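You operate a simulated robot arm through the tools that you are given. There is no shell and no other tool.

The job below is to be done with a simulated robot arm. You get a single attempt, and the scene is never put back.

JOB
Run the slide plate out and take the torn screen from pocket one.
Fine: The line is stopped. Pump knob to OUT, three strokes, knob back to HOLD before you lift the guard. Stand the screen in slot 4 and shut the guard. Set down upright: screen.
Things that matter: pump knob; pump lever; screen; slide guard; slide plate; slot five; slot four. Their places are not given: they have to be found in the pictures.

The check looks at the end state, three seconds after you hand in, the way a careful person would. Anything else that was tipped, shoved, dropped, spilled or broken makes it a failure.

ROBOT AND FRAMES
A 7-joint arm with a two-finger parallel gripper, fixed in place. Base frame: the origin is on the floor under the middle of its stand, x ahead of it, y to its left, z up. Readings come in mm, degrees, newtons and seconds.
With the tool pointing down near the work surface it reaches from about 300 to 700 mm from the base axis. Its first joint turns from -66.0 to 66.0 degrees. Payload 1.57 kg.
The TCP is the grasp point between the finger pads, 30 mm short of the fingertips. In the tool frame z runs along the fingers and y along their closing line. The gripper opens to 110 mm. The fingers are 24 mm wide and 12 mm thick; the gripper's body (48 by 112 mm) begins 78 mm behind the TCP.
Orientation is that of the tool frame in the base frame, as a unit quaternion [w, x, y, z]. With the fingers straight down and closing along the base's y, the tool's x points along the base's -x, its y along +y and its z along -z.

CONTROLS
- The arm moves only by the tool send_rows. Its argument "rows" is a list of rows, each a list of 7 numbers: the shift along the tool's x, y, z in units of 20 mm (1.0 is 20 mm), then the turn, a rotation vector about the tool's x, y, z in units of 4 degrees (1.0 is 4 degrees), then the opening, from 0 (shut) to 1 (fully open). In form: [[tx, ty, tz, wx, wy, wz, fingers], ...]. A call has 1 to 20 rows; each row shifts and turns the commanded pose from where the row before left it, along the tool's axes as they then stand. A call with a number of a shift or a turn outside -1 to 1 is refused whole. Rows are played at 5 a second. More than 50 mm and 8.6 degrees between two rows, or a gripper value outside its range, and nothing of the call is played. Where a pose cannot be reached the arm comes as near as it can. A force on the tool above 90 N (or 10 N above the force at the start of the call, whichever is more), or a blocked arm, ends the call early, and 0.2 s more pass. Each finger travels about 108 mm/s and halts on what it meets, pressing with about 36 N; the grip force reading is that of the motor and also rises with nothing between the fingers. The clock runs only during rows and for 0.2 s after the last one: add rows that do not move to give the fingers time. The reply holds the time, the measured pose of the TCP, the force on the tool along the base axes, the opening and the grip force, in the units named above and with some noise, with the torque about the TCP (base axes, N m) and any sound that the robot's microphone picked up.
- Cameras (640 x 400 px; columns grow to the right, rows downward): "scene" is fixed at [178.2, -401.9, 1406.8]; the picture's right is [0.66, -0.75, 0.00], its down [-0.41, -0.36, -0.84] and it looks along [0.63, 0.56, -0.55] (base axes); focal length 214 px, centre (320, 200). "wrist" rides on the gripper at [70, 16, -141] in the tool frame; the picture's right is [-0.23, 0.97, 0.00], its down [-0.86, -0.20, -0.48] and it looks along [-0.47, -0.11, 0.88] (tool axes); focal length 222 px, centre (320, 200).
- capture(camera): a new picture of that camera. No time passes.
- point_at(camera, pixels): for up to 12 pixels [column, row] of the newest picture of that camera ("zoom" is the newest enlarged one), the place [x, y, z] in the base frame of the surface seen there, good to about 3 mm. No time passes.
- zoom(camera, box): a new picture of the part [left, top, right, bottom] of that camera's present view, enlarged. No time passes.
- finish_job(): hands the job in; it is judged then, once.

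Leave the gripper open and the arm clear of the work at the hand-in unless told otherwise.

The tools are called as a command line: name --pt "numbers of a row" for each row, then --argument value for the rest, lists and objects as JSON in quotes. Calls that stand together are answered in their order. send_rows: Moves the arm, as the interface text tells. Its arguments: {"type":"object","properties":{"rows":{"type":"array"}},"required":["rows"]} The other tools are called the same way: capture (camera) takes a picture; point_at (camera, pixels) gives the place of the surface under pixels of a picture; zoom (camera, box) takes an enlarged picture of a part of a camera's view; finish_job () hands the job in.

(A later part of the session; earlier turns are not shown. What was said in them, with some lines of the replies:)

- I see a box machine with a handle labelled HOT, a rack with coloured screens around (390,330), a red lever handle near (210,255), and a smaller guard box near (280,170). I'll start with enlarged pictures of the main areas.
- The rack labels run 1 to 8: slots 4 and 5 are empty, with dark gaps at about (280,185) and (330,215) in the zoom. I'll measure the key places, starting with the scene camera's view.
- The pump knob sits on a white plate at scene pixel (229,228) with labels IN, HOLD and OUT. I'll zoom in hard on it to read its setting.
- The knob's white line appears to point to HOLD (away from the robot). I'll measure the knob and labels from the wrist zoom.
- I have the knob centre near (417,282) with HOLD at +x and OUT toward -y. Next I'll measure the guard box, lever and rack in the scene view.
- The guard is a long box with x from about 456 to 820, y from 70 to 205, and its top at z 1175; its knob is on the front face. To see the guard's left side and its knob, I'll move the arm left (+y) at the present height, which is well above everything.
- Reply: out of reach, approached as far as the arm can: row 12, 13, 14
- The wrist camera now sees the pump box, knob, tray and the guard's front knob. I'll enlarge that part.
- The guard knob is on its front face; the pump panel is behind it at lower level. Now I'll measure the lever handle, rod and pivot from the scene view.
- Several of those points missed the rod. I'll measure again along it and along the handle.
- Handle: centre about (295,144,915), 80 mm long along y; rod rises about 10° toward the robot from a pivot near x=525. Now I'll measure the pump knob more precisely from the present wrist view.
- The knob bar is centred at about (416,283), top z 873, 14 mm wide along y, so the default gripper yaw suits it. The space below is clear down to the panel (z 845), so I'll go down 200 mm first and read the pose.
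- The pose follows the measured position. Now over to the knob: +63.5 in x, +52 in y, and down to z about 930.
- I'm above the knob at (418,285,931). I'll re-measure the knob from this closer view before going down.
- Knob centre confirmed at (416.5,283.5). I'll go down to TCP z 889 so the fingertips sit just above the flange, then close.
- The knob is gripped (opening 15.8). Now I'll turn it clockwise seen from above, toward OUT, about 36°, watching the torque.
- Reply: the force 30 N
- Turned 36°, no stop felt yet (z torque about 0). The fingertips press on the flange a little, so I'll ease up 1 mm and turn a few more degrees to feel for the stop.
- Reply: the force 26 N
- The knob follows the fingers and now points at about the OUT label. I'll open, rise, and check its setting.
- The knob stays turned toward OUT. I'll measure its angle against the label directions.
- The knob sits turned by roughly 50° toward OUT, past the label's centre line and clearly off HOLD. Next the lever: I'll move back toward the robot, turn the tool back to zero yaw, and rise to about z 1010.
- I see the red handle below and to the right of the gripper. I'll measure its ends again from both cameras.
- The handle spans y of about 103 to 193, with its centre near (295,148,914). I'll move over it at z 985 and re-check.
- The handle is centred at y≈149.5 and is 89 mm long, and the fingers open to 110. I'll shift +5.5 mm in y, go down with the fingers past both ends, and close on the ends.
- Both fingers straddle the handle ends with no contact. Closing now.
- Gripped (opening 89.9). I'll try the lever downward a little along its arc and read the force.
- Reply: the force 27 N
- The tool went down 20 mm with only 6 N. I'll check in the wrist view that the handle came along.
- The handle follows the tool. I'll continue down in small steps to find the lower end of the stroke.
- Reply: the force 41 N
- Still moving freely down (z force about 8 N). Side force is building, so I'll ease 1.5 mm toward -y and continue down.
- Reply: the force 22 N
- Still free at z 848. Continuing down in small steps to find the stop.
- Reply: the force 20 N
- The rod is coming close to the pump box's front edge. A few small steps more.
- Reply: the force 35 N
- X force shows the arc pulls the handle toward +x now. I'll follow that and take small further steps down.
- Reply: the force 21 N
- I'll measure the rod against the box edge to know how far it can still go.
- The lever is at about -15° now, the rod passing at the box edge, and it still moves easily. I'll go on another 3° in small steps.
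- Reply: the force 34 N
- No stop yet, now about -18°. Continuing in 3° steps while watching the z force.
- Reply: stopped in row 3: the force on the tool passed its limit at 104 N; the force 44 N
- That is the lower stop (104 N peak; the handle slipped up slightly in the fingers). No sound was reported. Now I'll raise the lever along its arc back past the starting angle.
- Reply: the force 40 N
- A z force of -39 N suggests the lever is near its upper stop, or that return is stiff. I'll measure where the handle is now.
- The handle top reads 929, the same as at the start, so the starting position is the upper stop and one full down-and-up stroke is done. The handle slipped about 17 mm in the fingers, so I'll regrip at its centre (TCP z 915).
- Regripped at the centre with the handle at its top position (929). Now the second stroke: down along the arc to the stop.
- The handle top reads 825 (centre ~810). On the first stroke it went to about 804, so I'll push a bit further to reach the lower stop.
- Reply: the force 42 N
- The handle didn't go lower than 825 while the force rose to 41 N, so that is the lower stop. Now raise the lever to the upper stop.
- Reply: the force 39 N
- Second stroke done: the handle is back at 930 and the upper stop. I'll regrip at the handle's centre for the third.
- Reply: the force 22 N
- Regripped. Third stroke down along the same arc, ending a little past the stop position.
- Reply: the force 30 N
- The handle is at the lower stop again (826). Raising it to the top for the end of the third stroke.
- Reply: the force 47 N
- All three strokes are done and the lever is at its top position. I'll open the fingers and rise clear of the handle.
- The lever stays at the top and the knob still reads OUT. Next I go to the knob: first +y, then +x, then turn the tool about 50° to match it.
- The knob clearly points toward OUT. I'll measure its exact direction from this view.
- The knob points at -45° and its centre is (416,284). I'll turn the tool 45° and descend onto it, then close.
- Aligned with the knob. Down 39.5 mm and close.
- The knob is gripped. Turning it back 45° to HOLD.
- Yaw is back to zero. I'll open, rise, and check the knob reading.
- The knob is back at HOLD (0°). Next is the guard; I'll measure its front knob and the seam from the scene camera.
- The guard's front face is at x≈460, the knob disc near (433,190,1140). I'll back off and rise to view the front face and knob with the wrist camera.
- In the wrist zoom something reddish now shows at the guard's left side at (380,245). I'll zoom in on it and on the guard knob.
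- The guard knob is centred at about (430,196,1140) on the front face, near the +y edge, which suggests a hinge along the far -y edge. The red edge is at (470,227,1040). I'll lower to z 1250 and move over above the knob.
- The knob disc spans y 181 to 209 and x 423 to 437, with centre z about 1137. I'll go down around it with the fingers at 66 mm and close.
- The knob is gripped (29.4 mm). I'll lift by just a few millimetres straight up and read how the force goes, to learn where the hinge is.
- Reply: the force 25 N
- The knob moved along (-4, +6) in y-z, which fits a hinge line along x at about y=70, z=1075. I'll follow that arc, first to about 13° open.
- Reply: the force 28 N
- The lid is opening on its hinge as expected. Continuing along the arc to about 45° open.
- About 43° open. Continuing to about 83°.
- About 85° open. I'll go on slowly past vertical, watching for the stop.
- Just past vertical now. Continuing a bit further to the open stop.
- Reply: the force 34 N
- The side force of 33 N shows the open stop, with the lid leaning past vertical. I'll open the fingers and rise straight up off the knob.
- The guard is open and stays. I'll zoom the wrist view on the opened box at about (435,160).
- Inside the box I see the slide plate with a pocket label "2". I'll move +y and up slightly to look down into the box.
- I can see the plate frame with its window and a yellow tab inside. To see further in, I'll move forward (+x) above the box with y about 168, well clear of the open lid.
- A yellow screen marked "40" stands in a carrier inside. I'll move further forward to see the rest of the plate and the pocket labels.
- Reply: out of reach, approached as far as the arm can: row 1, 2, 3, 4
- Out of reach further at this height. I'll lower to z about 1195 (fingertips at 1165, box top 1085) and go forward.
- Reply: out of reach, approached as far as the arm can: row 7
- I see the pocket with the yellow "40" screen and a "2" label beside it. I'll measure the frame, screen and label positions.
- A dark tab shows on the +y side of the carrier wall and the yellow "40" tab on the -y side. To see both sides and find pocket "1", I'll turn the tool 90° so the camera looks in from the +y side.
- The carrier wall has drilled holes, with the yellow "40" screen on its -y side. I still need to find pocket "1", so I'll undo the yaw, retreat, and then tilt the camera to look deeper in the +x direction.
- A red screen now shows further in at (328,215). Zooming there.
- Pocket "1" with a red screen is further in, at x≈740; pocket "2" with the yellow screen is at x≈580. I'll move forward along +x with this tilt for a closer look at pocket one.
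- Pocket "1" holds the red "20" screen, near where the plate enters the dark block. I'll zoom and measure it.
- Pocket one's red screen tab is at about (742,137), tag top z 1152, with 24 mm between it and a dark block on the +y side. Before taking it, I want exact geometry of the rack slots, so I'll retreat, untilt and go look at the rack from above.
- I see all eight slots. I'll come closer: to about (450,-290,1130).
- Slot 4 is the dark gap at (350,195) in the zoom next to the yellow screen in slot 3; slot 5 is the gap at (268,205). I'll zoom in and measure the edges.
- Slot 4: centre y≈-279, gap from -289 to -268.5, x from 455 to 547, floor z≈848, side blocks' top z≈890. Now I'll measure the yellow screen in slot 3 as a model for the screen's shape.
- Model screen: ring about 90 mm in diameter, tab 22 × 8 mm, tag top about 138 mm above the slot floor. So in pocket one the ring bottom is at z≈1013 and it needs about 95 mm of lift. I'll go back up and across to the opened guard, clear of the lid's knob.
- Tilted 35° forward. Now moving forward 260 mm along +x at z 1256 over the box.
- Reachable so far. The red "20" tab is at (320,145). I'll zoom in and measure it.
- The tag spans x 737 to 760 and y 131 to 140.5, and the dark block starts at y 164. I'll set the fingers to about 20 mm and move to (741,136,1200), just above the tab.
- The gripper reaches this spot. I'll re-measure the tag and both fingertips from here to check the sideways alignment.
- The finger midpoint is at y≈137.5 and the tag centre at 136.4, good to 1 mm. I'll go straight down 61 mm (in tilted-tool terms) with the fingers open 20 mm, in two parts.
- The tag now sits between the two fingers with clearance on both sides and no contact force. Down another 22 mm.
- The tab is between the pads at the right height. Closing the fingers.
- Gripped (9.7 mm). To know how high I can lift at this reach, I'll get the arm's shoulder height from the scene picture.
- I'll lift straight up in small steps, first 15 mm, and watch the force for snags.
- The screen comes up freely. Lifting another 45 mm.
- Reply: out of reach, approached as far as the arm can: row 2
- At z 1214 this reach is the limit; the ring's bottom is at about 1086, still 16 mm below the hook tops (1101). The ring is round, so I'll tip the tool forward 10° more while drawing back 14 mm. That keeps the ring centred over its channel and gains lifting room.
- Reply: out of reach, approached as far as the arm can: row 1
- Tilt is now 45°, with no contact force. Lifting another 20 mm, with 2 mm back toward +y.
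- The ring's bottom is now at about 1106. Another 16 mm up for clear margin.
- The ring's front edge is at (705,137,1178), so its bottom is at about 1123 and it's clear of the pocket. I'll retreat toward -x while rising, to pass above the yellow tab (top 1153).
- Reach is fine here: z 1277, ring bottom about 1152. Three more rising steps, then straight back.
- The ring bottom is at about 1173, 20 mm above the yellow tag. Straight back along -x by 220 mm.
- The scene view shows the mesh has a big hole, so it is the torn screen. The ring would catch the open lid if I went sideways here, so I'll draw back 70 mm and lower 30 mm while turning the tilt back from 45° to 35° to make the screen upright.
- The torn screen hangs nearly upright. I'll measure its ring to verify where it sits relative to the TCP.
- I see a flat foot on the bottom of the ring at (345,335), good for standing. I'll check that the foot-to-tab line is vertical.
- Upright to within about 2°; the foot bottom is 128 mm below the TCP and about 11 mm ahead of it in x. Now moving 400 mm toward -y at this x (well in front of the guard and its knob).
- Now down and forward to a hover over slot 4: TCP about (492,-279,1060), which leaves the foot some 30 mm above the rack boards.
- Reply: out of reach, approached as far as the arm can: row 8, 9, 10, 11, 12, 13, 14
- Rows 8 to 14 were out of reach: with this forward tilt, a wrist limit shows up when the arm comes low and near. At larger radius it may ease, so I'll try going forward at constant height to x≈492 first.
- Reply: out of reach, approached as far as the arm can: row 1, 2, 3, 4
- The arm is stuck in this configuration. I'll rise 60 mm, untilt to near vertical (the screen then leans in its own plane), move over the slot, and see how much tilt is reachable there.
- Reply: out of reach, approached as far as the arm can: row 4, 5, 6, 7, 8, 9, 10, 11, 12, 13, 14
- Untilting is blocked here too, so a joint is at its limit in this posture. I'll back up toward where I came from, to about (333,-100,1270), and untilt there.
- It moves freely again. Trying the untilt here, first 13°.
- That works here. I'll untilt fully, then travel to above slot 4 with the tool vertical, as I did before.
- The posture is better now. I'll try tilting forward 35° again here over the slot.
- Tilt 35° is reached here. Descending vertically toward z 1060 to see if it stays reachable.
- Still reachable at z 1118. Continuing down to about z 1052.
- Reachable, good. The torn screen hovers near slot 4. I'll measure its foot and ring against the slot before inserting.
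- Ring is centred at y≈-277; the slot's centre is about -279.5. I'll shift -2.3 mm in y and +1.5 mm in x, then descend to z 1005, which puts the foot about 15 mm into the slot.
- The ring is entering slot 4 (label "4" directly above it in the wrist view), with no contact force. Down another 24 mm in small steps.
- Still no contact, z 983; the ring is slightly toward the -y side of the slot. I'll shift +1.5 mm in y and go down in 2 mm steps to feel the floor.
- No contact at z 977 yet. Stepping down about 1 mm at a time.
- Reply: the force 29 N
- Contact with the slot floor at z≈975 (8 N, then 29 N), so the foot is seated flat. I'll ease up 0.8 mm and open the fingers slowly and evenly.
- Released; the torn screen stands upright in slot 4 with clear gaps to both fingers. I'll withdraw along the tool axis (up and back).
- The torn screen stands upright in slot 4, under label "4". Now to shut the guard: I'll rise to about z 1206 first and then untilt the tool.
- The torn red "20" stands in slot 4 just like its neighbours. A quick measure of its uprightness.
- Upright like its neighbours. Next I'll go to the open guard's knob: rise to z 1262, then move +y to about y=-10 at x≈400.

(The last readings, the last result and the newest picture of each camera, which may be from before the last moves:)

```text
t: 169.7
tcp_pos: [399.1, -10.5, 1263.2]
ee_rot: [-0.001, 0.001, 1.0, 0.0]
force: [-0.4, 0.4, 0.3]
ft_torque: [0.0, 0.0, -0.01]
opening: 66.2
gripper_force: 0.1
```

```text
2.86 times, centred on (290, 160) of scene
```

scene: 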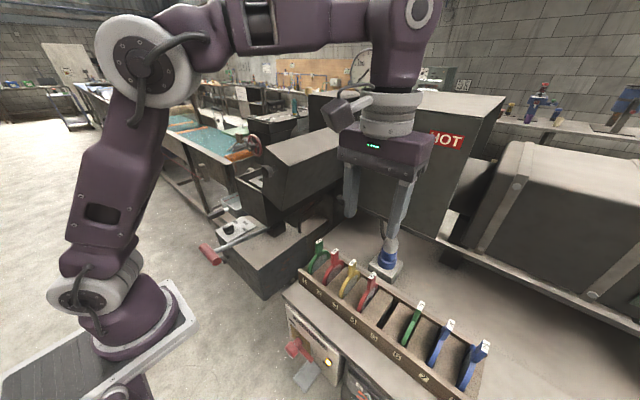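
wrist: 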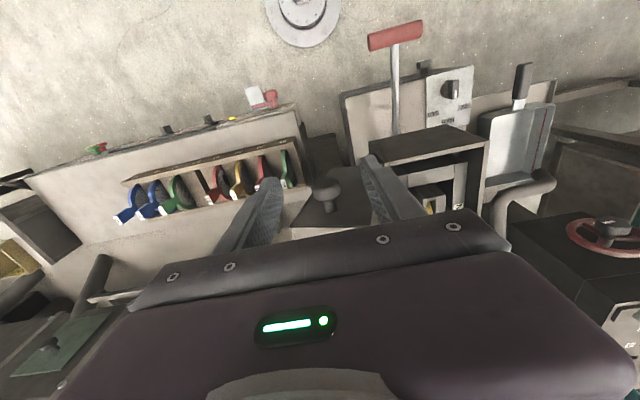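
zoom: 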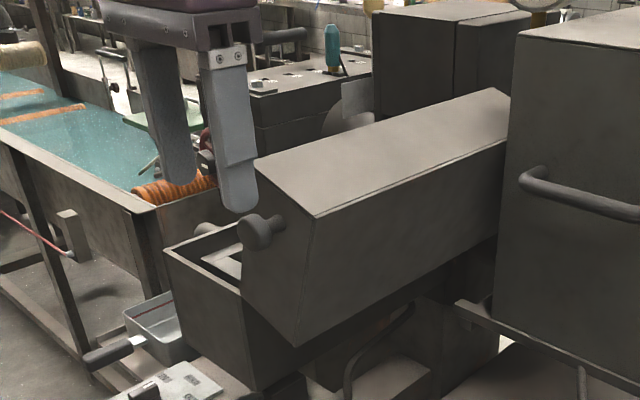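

zoom --camera "wrist" --box '[290, 160, 370, 220]'

point_at --camera "zoom" --pixels '[[230, 120], [330, 115], [280, 100], [285, 150], [240, 160], [340, 145], [290, 200], [300, 240], [280, 125]]'

point_at --camera "scene" --pixels '[[278, 181], [284, 178], [274, 184]]'

```text
6.67 times, centred on (330, 190) of wrist
```

zoom: 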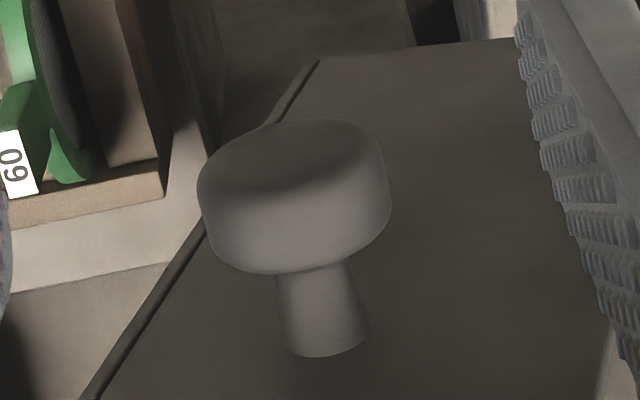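

```text
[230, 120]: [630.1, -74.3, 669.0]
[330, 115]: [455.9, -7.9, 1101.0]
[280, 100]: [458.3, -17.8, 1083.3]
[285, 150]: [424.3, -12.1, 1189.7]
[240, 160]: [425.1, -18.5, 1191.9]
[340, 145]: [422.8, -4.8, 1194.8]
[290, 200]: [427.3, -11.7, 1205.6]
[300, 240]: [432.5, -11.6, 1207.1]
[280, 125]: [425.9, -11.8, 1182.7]
```

```text
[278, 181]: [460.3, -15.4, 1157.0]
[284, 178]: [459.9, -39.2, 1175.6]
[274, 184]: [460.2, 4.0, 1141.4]
```

The knob is centred at about (430,-11.5,1193). I'll move over it, go down with the fingers at 66 mm, and close.

send_rows --pt "-0.8 -0.05 0 0 0 0 0.6" --pt "-0.8 0 0 0 0 0 0.6" --pt "0 0 0.9 0 0 0 0.6" --pt "0 0 0.9 0 0 0 0.6" --pt "0 0 0.9 0 0 0 0.6" --pt "0 0 0.75 0 0 0 0.6" --pt "0 0 0 0 0 0 0.4" --pt "0 0 0 0 0 0 0.2" --pt "0 0 0 0 0 0 0.1" --pt "0 0 0 0 0 0 0.1"

capture --camera "wrist"

```text
t: 171.8
tcp_pos: [431.3, -10.6, 1195.0]
ee_rot: [0.0, 0.001, 1.0, 0.0]
force: [0.7, -9.2, -4.5]
ft_torque: [-0.39, 0.08, -0.12]
opening: 29.3
gripper_force: 39.2
```

```text
taken
```

wrist: 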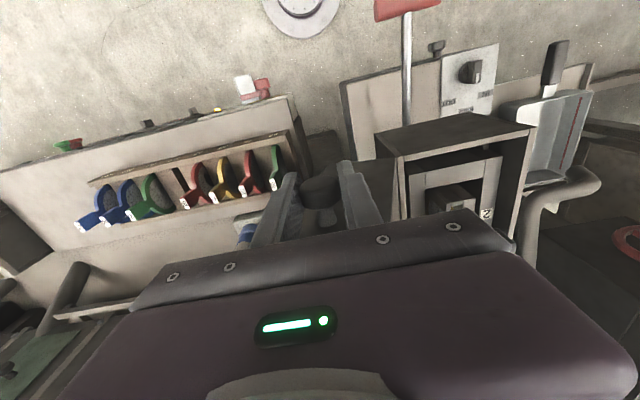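

The knob is gripped. I'll swing the lid back over: first to vertical and a bit beyond, along the same arc.

send_rows --pt "0 0.24 -0.15 0 0 0 0.1" --pt "0 0.24 -0.15 0 0 0 0.1" --pt "0 0.565 -0.26 0 0 0 0.1" --pt "0 0.565 -0.26 0 0 0 0.1" --pt "0 0.6 -0.16 0 0 0 0.1" --pt "0 0.6 -0.16 0 0 0 0.1" --pt "0 0 0 0 0 0 0.1"

zoom --camera "scene" --box '[200, 50, 380, 220]'

```text
t: 173.4
tcp_pos: [431.7, 47.7, 1215.7]
ee_rot: [0.001, -0.001, 1.0, 0.0]
force: [7.0, -7.2, 8.4]
ft_torque: [-0.29, -0.81, -0.03]
opening: 29.3
gripper_force: 39.0
```

```text
2.35 times, centred on (290, 135) of scene
```

zoom: 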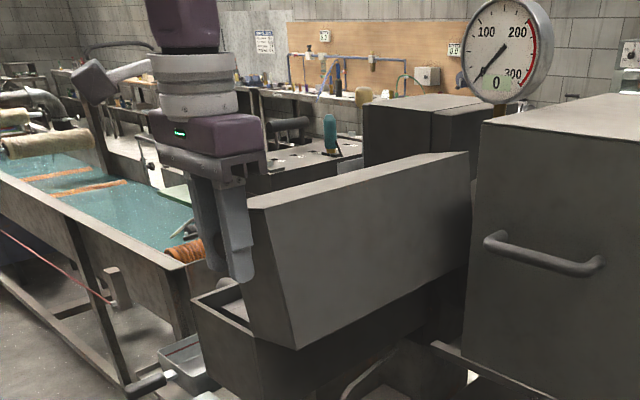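

The lid follows. Continuing the arc down to about 33° open.

send_rows --pt "0 0.62 -0.055 0 0 0 0.1" --pt "0 0.62 -0.055 0 0 0 0.1" --pt "0 0.62 0.055 0 0 0 0.1" --pt "0 0.62 0.055 0 0 0 0.1" --pt "0 0.6 0.16 0 0 0 0.1" --pt "0 0.6 0.16 0 0 0 0.1" --pt "0 0.565 0.26 0 0 0 0.1" --pt "0 0.565 0.26 0 0 0 0.1" --pt "0 0 0 0 0 0 0.1"

zoom --camera "scene" --box '[200, 50, 380, 220]'

```text
t: 175.4
tcp_pos: [431.0, 143.4, 1199.3]
ee_rot: [-0.001, 0.001, 1.0, -0.001]
force: [-13.6, -6.6, -13.7]
ft_torque: [-0.11, -0.02, -0.17]
opening: 29.4
gripper_force: 38.8
```

```text
2.35 times, centred on (290, 135) of scene
```

zoom: 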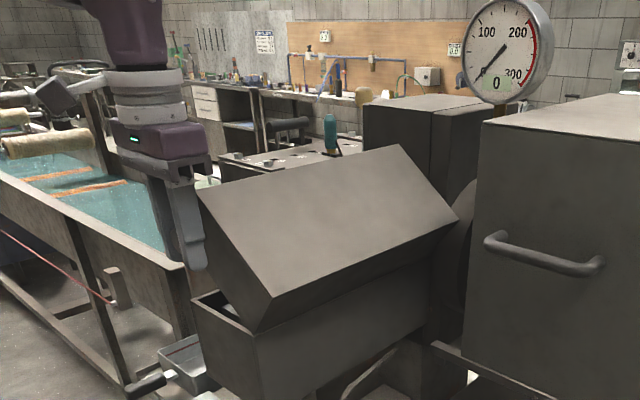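

About 32° open. Lowering it further to nearly shut.

send_rows --pt "0 0.51 0.36 0 0 0 0.1" --pt "0 0.51 0.36 0 0 0 0.1" --pt "0 0.44 0.44 0 0 0 0.1" --pt "0 0.44 0.44 0 0 0 0.1" --pt "0 0.36 0.51 0 0 0 0.1" --pt "0 0.33 0.45 0 0 0 0.1" --pt "0 0 0 0 0 0 0.1"

zoom --camera "scene" --box '[200, 80, 380, 220]'

```text
t: 177.1
tcp_pos: [432.2, 192.4, 1147.5]
ee_rot: [0.0, 0.001, 1.0, 0.0]
force: [5.8, -7.5, -9.6]
ft_torque: [-0.24, -0.15, -0.04]
opening: 29.4
gripper_force: 38.9
```

```text
2.86 times, centred on (290, 150) of scene
```

zoom: 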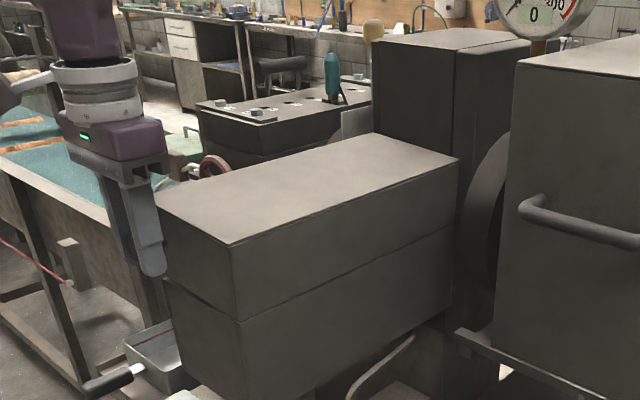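

Nearly shut. The last few millimetres gently, until it seats.

send_rows --pt "0 0.06 0.12 0 0 0 0.1" --pt "0 0.06 0.12 0 0 0 0.1" --pt "0 0.06 0.12 0 0 0 0.1" --pt "0 0 0.05 0 0 0 0.1" --pt "0 0 0 0 0 0 0.1"

zoom --camera "scene" --box '[210, 110, 340, 220]'

```text
t: 178.2
tcp_pos: [432.4, 196.4, 1139.9]
ee_rot: [0.002, 0.001, 1.0, -0.002]
force: [0.5, -30.9, 34.3]
ft_torque: [-0.39, -0.18, -0.13]
opening: 30.0
gripper_force: 39.7
```

```text
3.64 times, centred on (275, 165) of scene
```

zoom: 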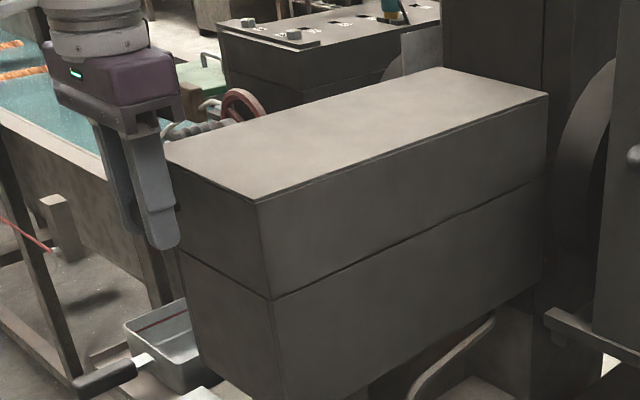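

The upward force of 34 N shows that the lid is seated. I'll ease off, open, and rise off the knob.

send_rows --pt "0 0 -0.03 0 0 0 0.1" --pt "0 0 0 0 0 0 0.3" --pt "0 0 0 0 0 0 0.5" --pt "0 0 0 0 0 0 0.6" --pt "0 0 -0.6 0 0 0 0.6" --pt "0 0 -1 0 0 0 0.6" --pt "0 0 -1 0 0 0 0.6" --pt "0 0 -1 0 0 0 0.6" --pt "0 0 -1 0 0 0 0.6" --pt "0 0 -1 0 0 0 0.6" --pt "0.8 0 -0.5 0 0 0 0.8" --pt "1 0 0 0 0 0 1" --pt "1 0 0 0 0 0 1" --pt "1 0 0 0 0 0 1"

capture --camera "scene"

zoom --camera "scene" --box '[200, 110, 340, 240]'

capture --camera "wrist"

zoom --camera "wrist" --box '[220, 80, 460, 240]'

```text
t: 181.2
tcp_pos: [354.8, 198.3, 1263.1]
ee_rot: [-0.001, -0.001, 1.0, 0.001]
force: [-0.3, -0.1, -0.1]
ft_torque: [-0.03, -0.01, -0.03]
opening: 109.9
gripper_force: 0.0
```

```text
taken
```

scene: 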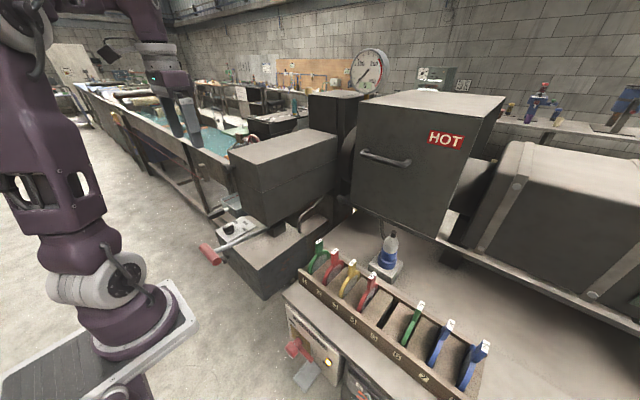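

```text
3.08 times, centred on (270, 175) of scene
```

zoom: 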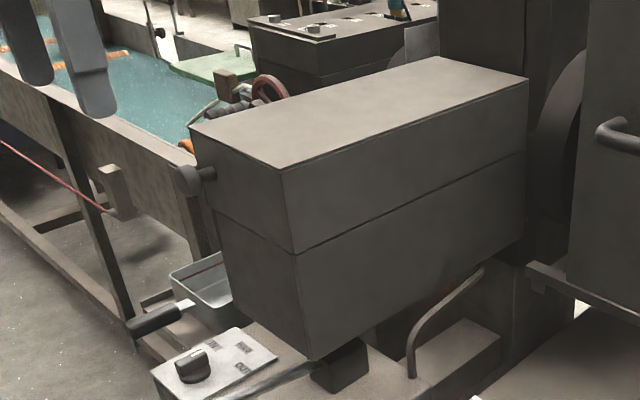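

```text
taken
```

wrist: 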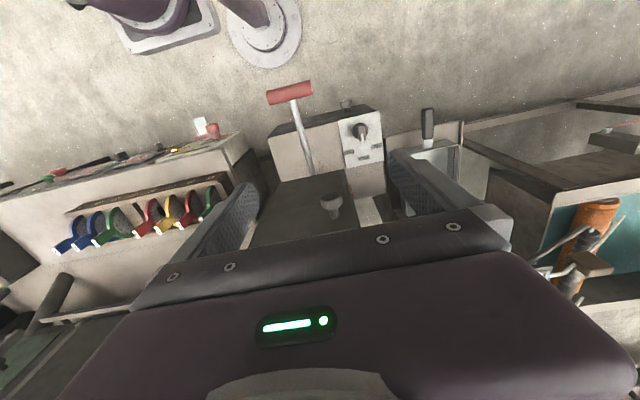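

```text
2.50 times, centred on (340, 160) of wrist
```

zoom: 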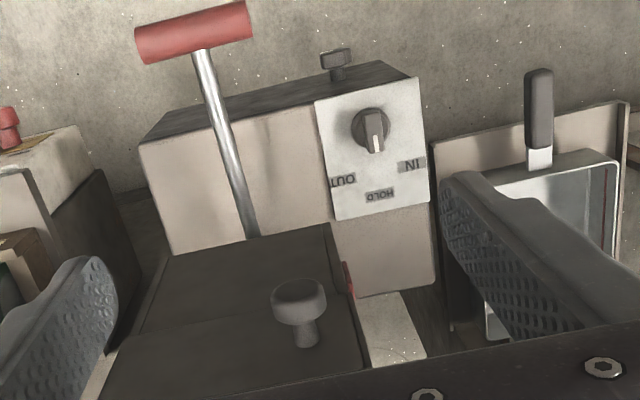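

The guard looks shut, the pump knob reads HOLD, and the lever is at the top. I'll verify the lid's height against the start reading and check the rack one more time.

point_at --camera "scene" --pixels '[[237, 152], [290, 148], [300, 152], [268, 168], [230, 228], [209, 255]]'

zoom --camera "scene" --box '[290, 220, 500, 400]'

zoom --camera "scene" --box '[340, 250, 400, 320]'

point_at --camera "zoom" --pixels '[[305, 160], [300, 195], [290, 225], [245, 310], [255, 260], [330, 240], [290, 290]]'

```text
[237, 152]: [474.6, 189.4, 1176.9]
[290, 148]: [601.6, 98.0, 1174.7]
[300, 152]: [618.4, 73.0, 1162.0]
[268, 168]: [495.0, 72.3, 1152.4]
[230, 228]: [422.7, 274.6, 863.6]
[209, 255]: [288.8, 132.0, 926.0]
```

```text
2.22 times, centred on (395, 310) of scene
```

zoom: 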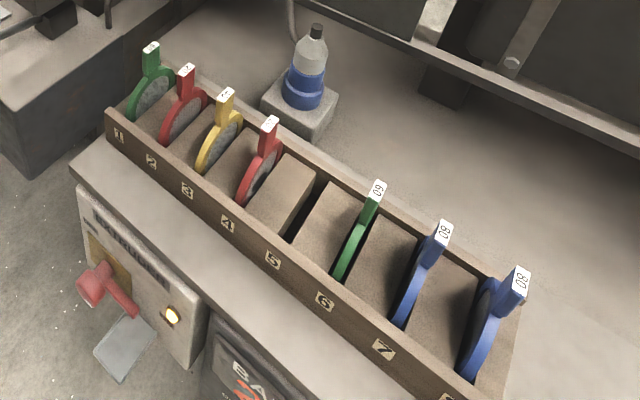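

```text
5.71 times, centred on (370, 285) of scene
```

zoom: 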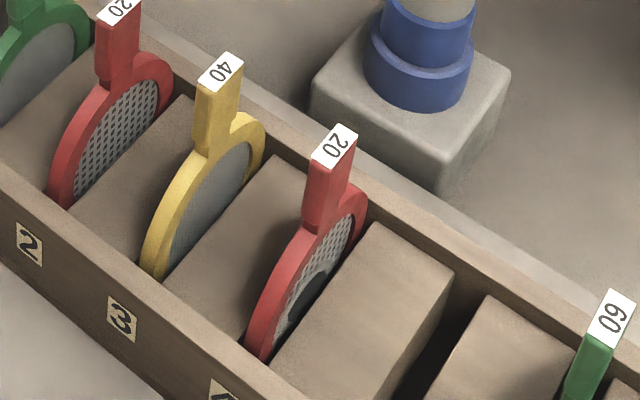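

```text
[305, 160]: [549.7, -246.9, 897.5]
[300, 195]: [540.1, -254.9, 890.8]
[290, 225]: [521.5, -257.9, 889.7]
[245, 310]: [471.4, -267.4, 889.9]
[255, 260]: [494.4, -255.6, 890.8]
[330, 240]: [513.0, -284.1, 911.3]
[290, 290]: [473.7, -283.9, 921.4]
```

Everything checks: lid top at 1175 as at the start, knob at HOLD, lever up, torn screen upright in slot 4, slot 5 empty, and the rest undisturbed. I'll move the arm further clear with the gripper open.

send_rows --pt "0.5 -0.8 -0.5 0 0 0 1" --pt "0.5 -0.8 -0.5 0 0 0 1" --pt "0 -0.8 -0.5 0 0 0 1" --pt "0 -0.8 -0.5 0 0 0 1" --pt "0 -0.8 0 0 0 0 1" --pt "0 -0.8 0 0 0 0 1" --pt "0 0 0 0 0 0 1"

capture --camera "scene"

```text
t: 182.8
tcp_pos: [335.3, 99.8, 1301.9]
ee_rot: [0.001, 0.0, 1.0, 0.0]
force: [0.2, 0.4, -0.1]
ft_torque: [0.02, 0.0, -0.03]
opening: 110.1
gripper_force: 0.0
```

```text
taken
```

scene: 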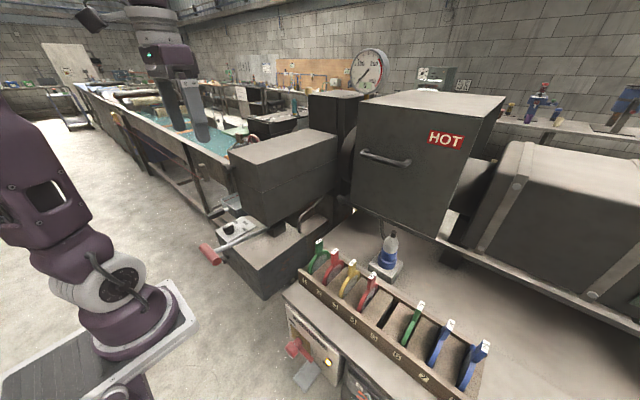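

The arm is clear with the gripper open, the guard is shut, the pump knob is at HOLD, and the torn screen stands in slot 4. Handing in.

finish_job

```text
The job is handed in.
```

I took the torn screen out of pocket one and stood it upright in slot 4. The guard is shut and the job is handed in.

- **Pump:** I turned the knob to OUT, made three full strokes between the lever's stops, and set the knob back to HOLD before lifting the guard.
- **Slide plate:** I couldn't see inside the guard before pumping, so I have no measured travel. With the guard up, both pockets were outside the die block. A red marker also showed at the guard's side that wasn't visible before.
- **Screen:** Pocket one held the red "20", and its mesh has a clear hole. In slot 4 it looks as straight as its neighbours. Slot 5 is still empty, and the yellow "40" is still in pocket two.
- **Guard:** It seated on closing, and its top measures the same height as at the start.

The lever is back at its top position, and the arm is clear with the gripper open. I saw nothing else moved or tipped in the last pictures.
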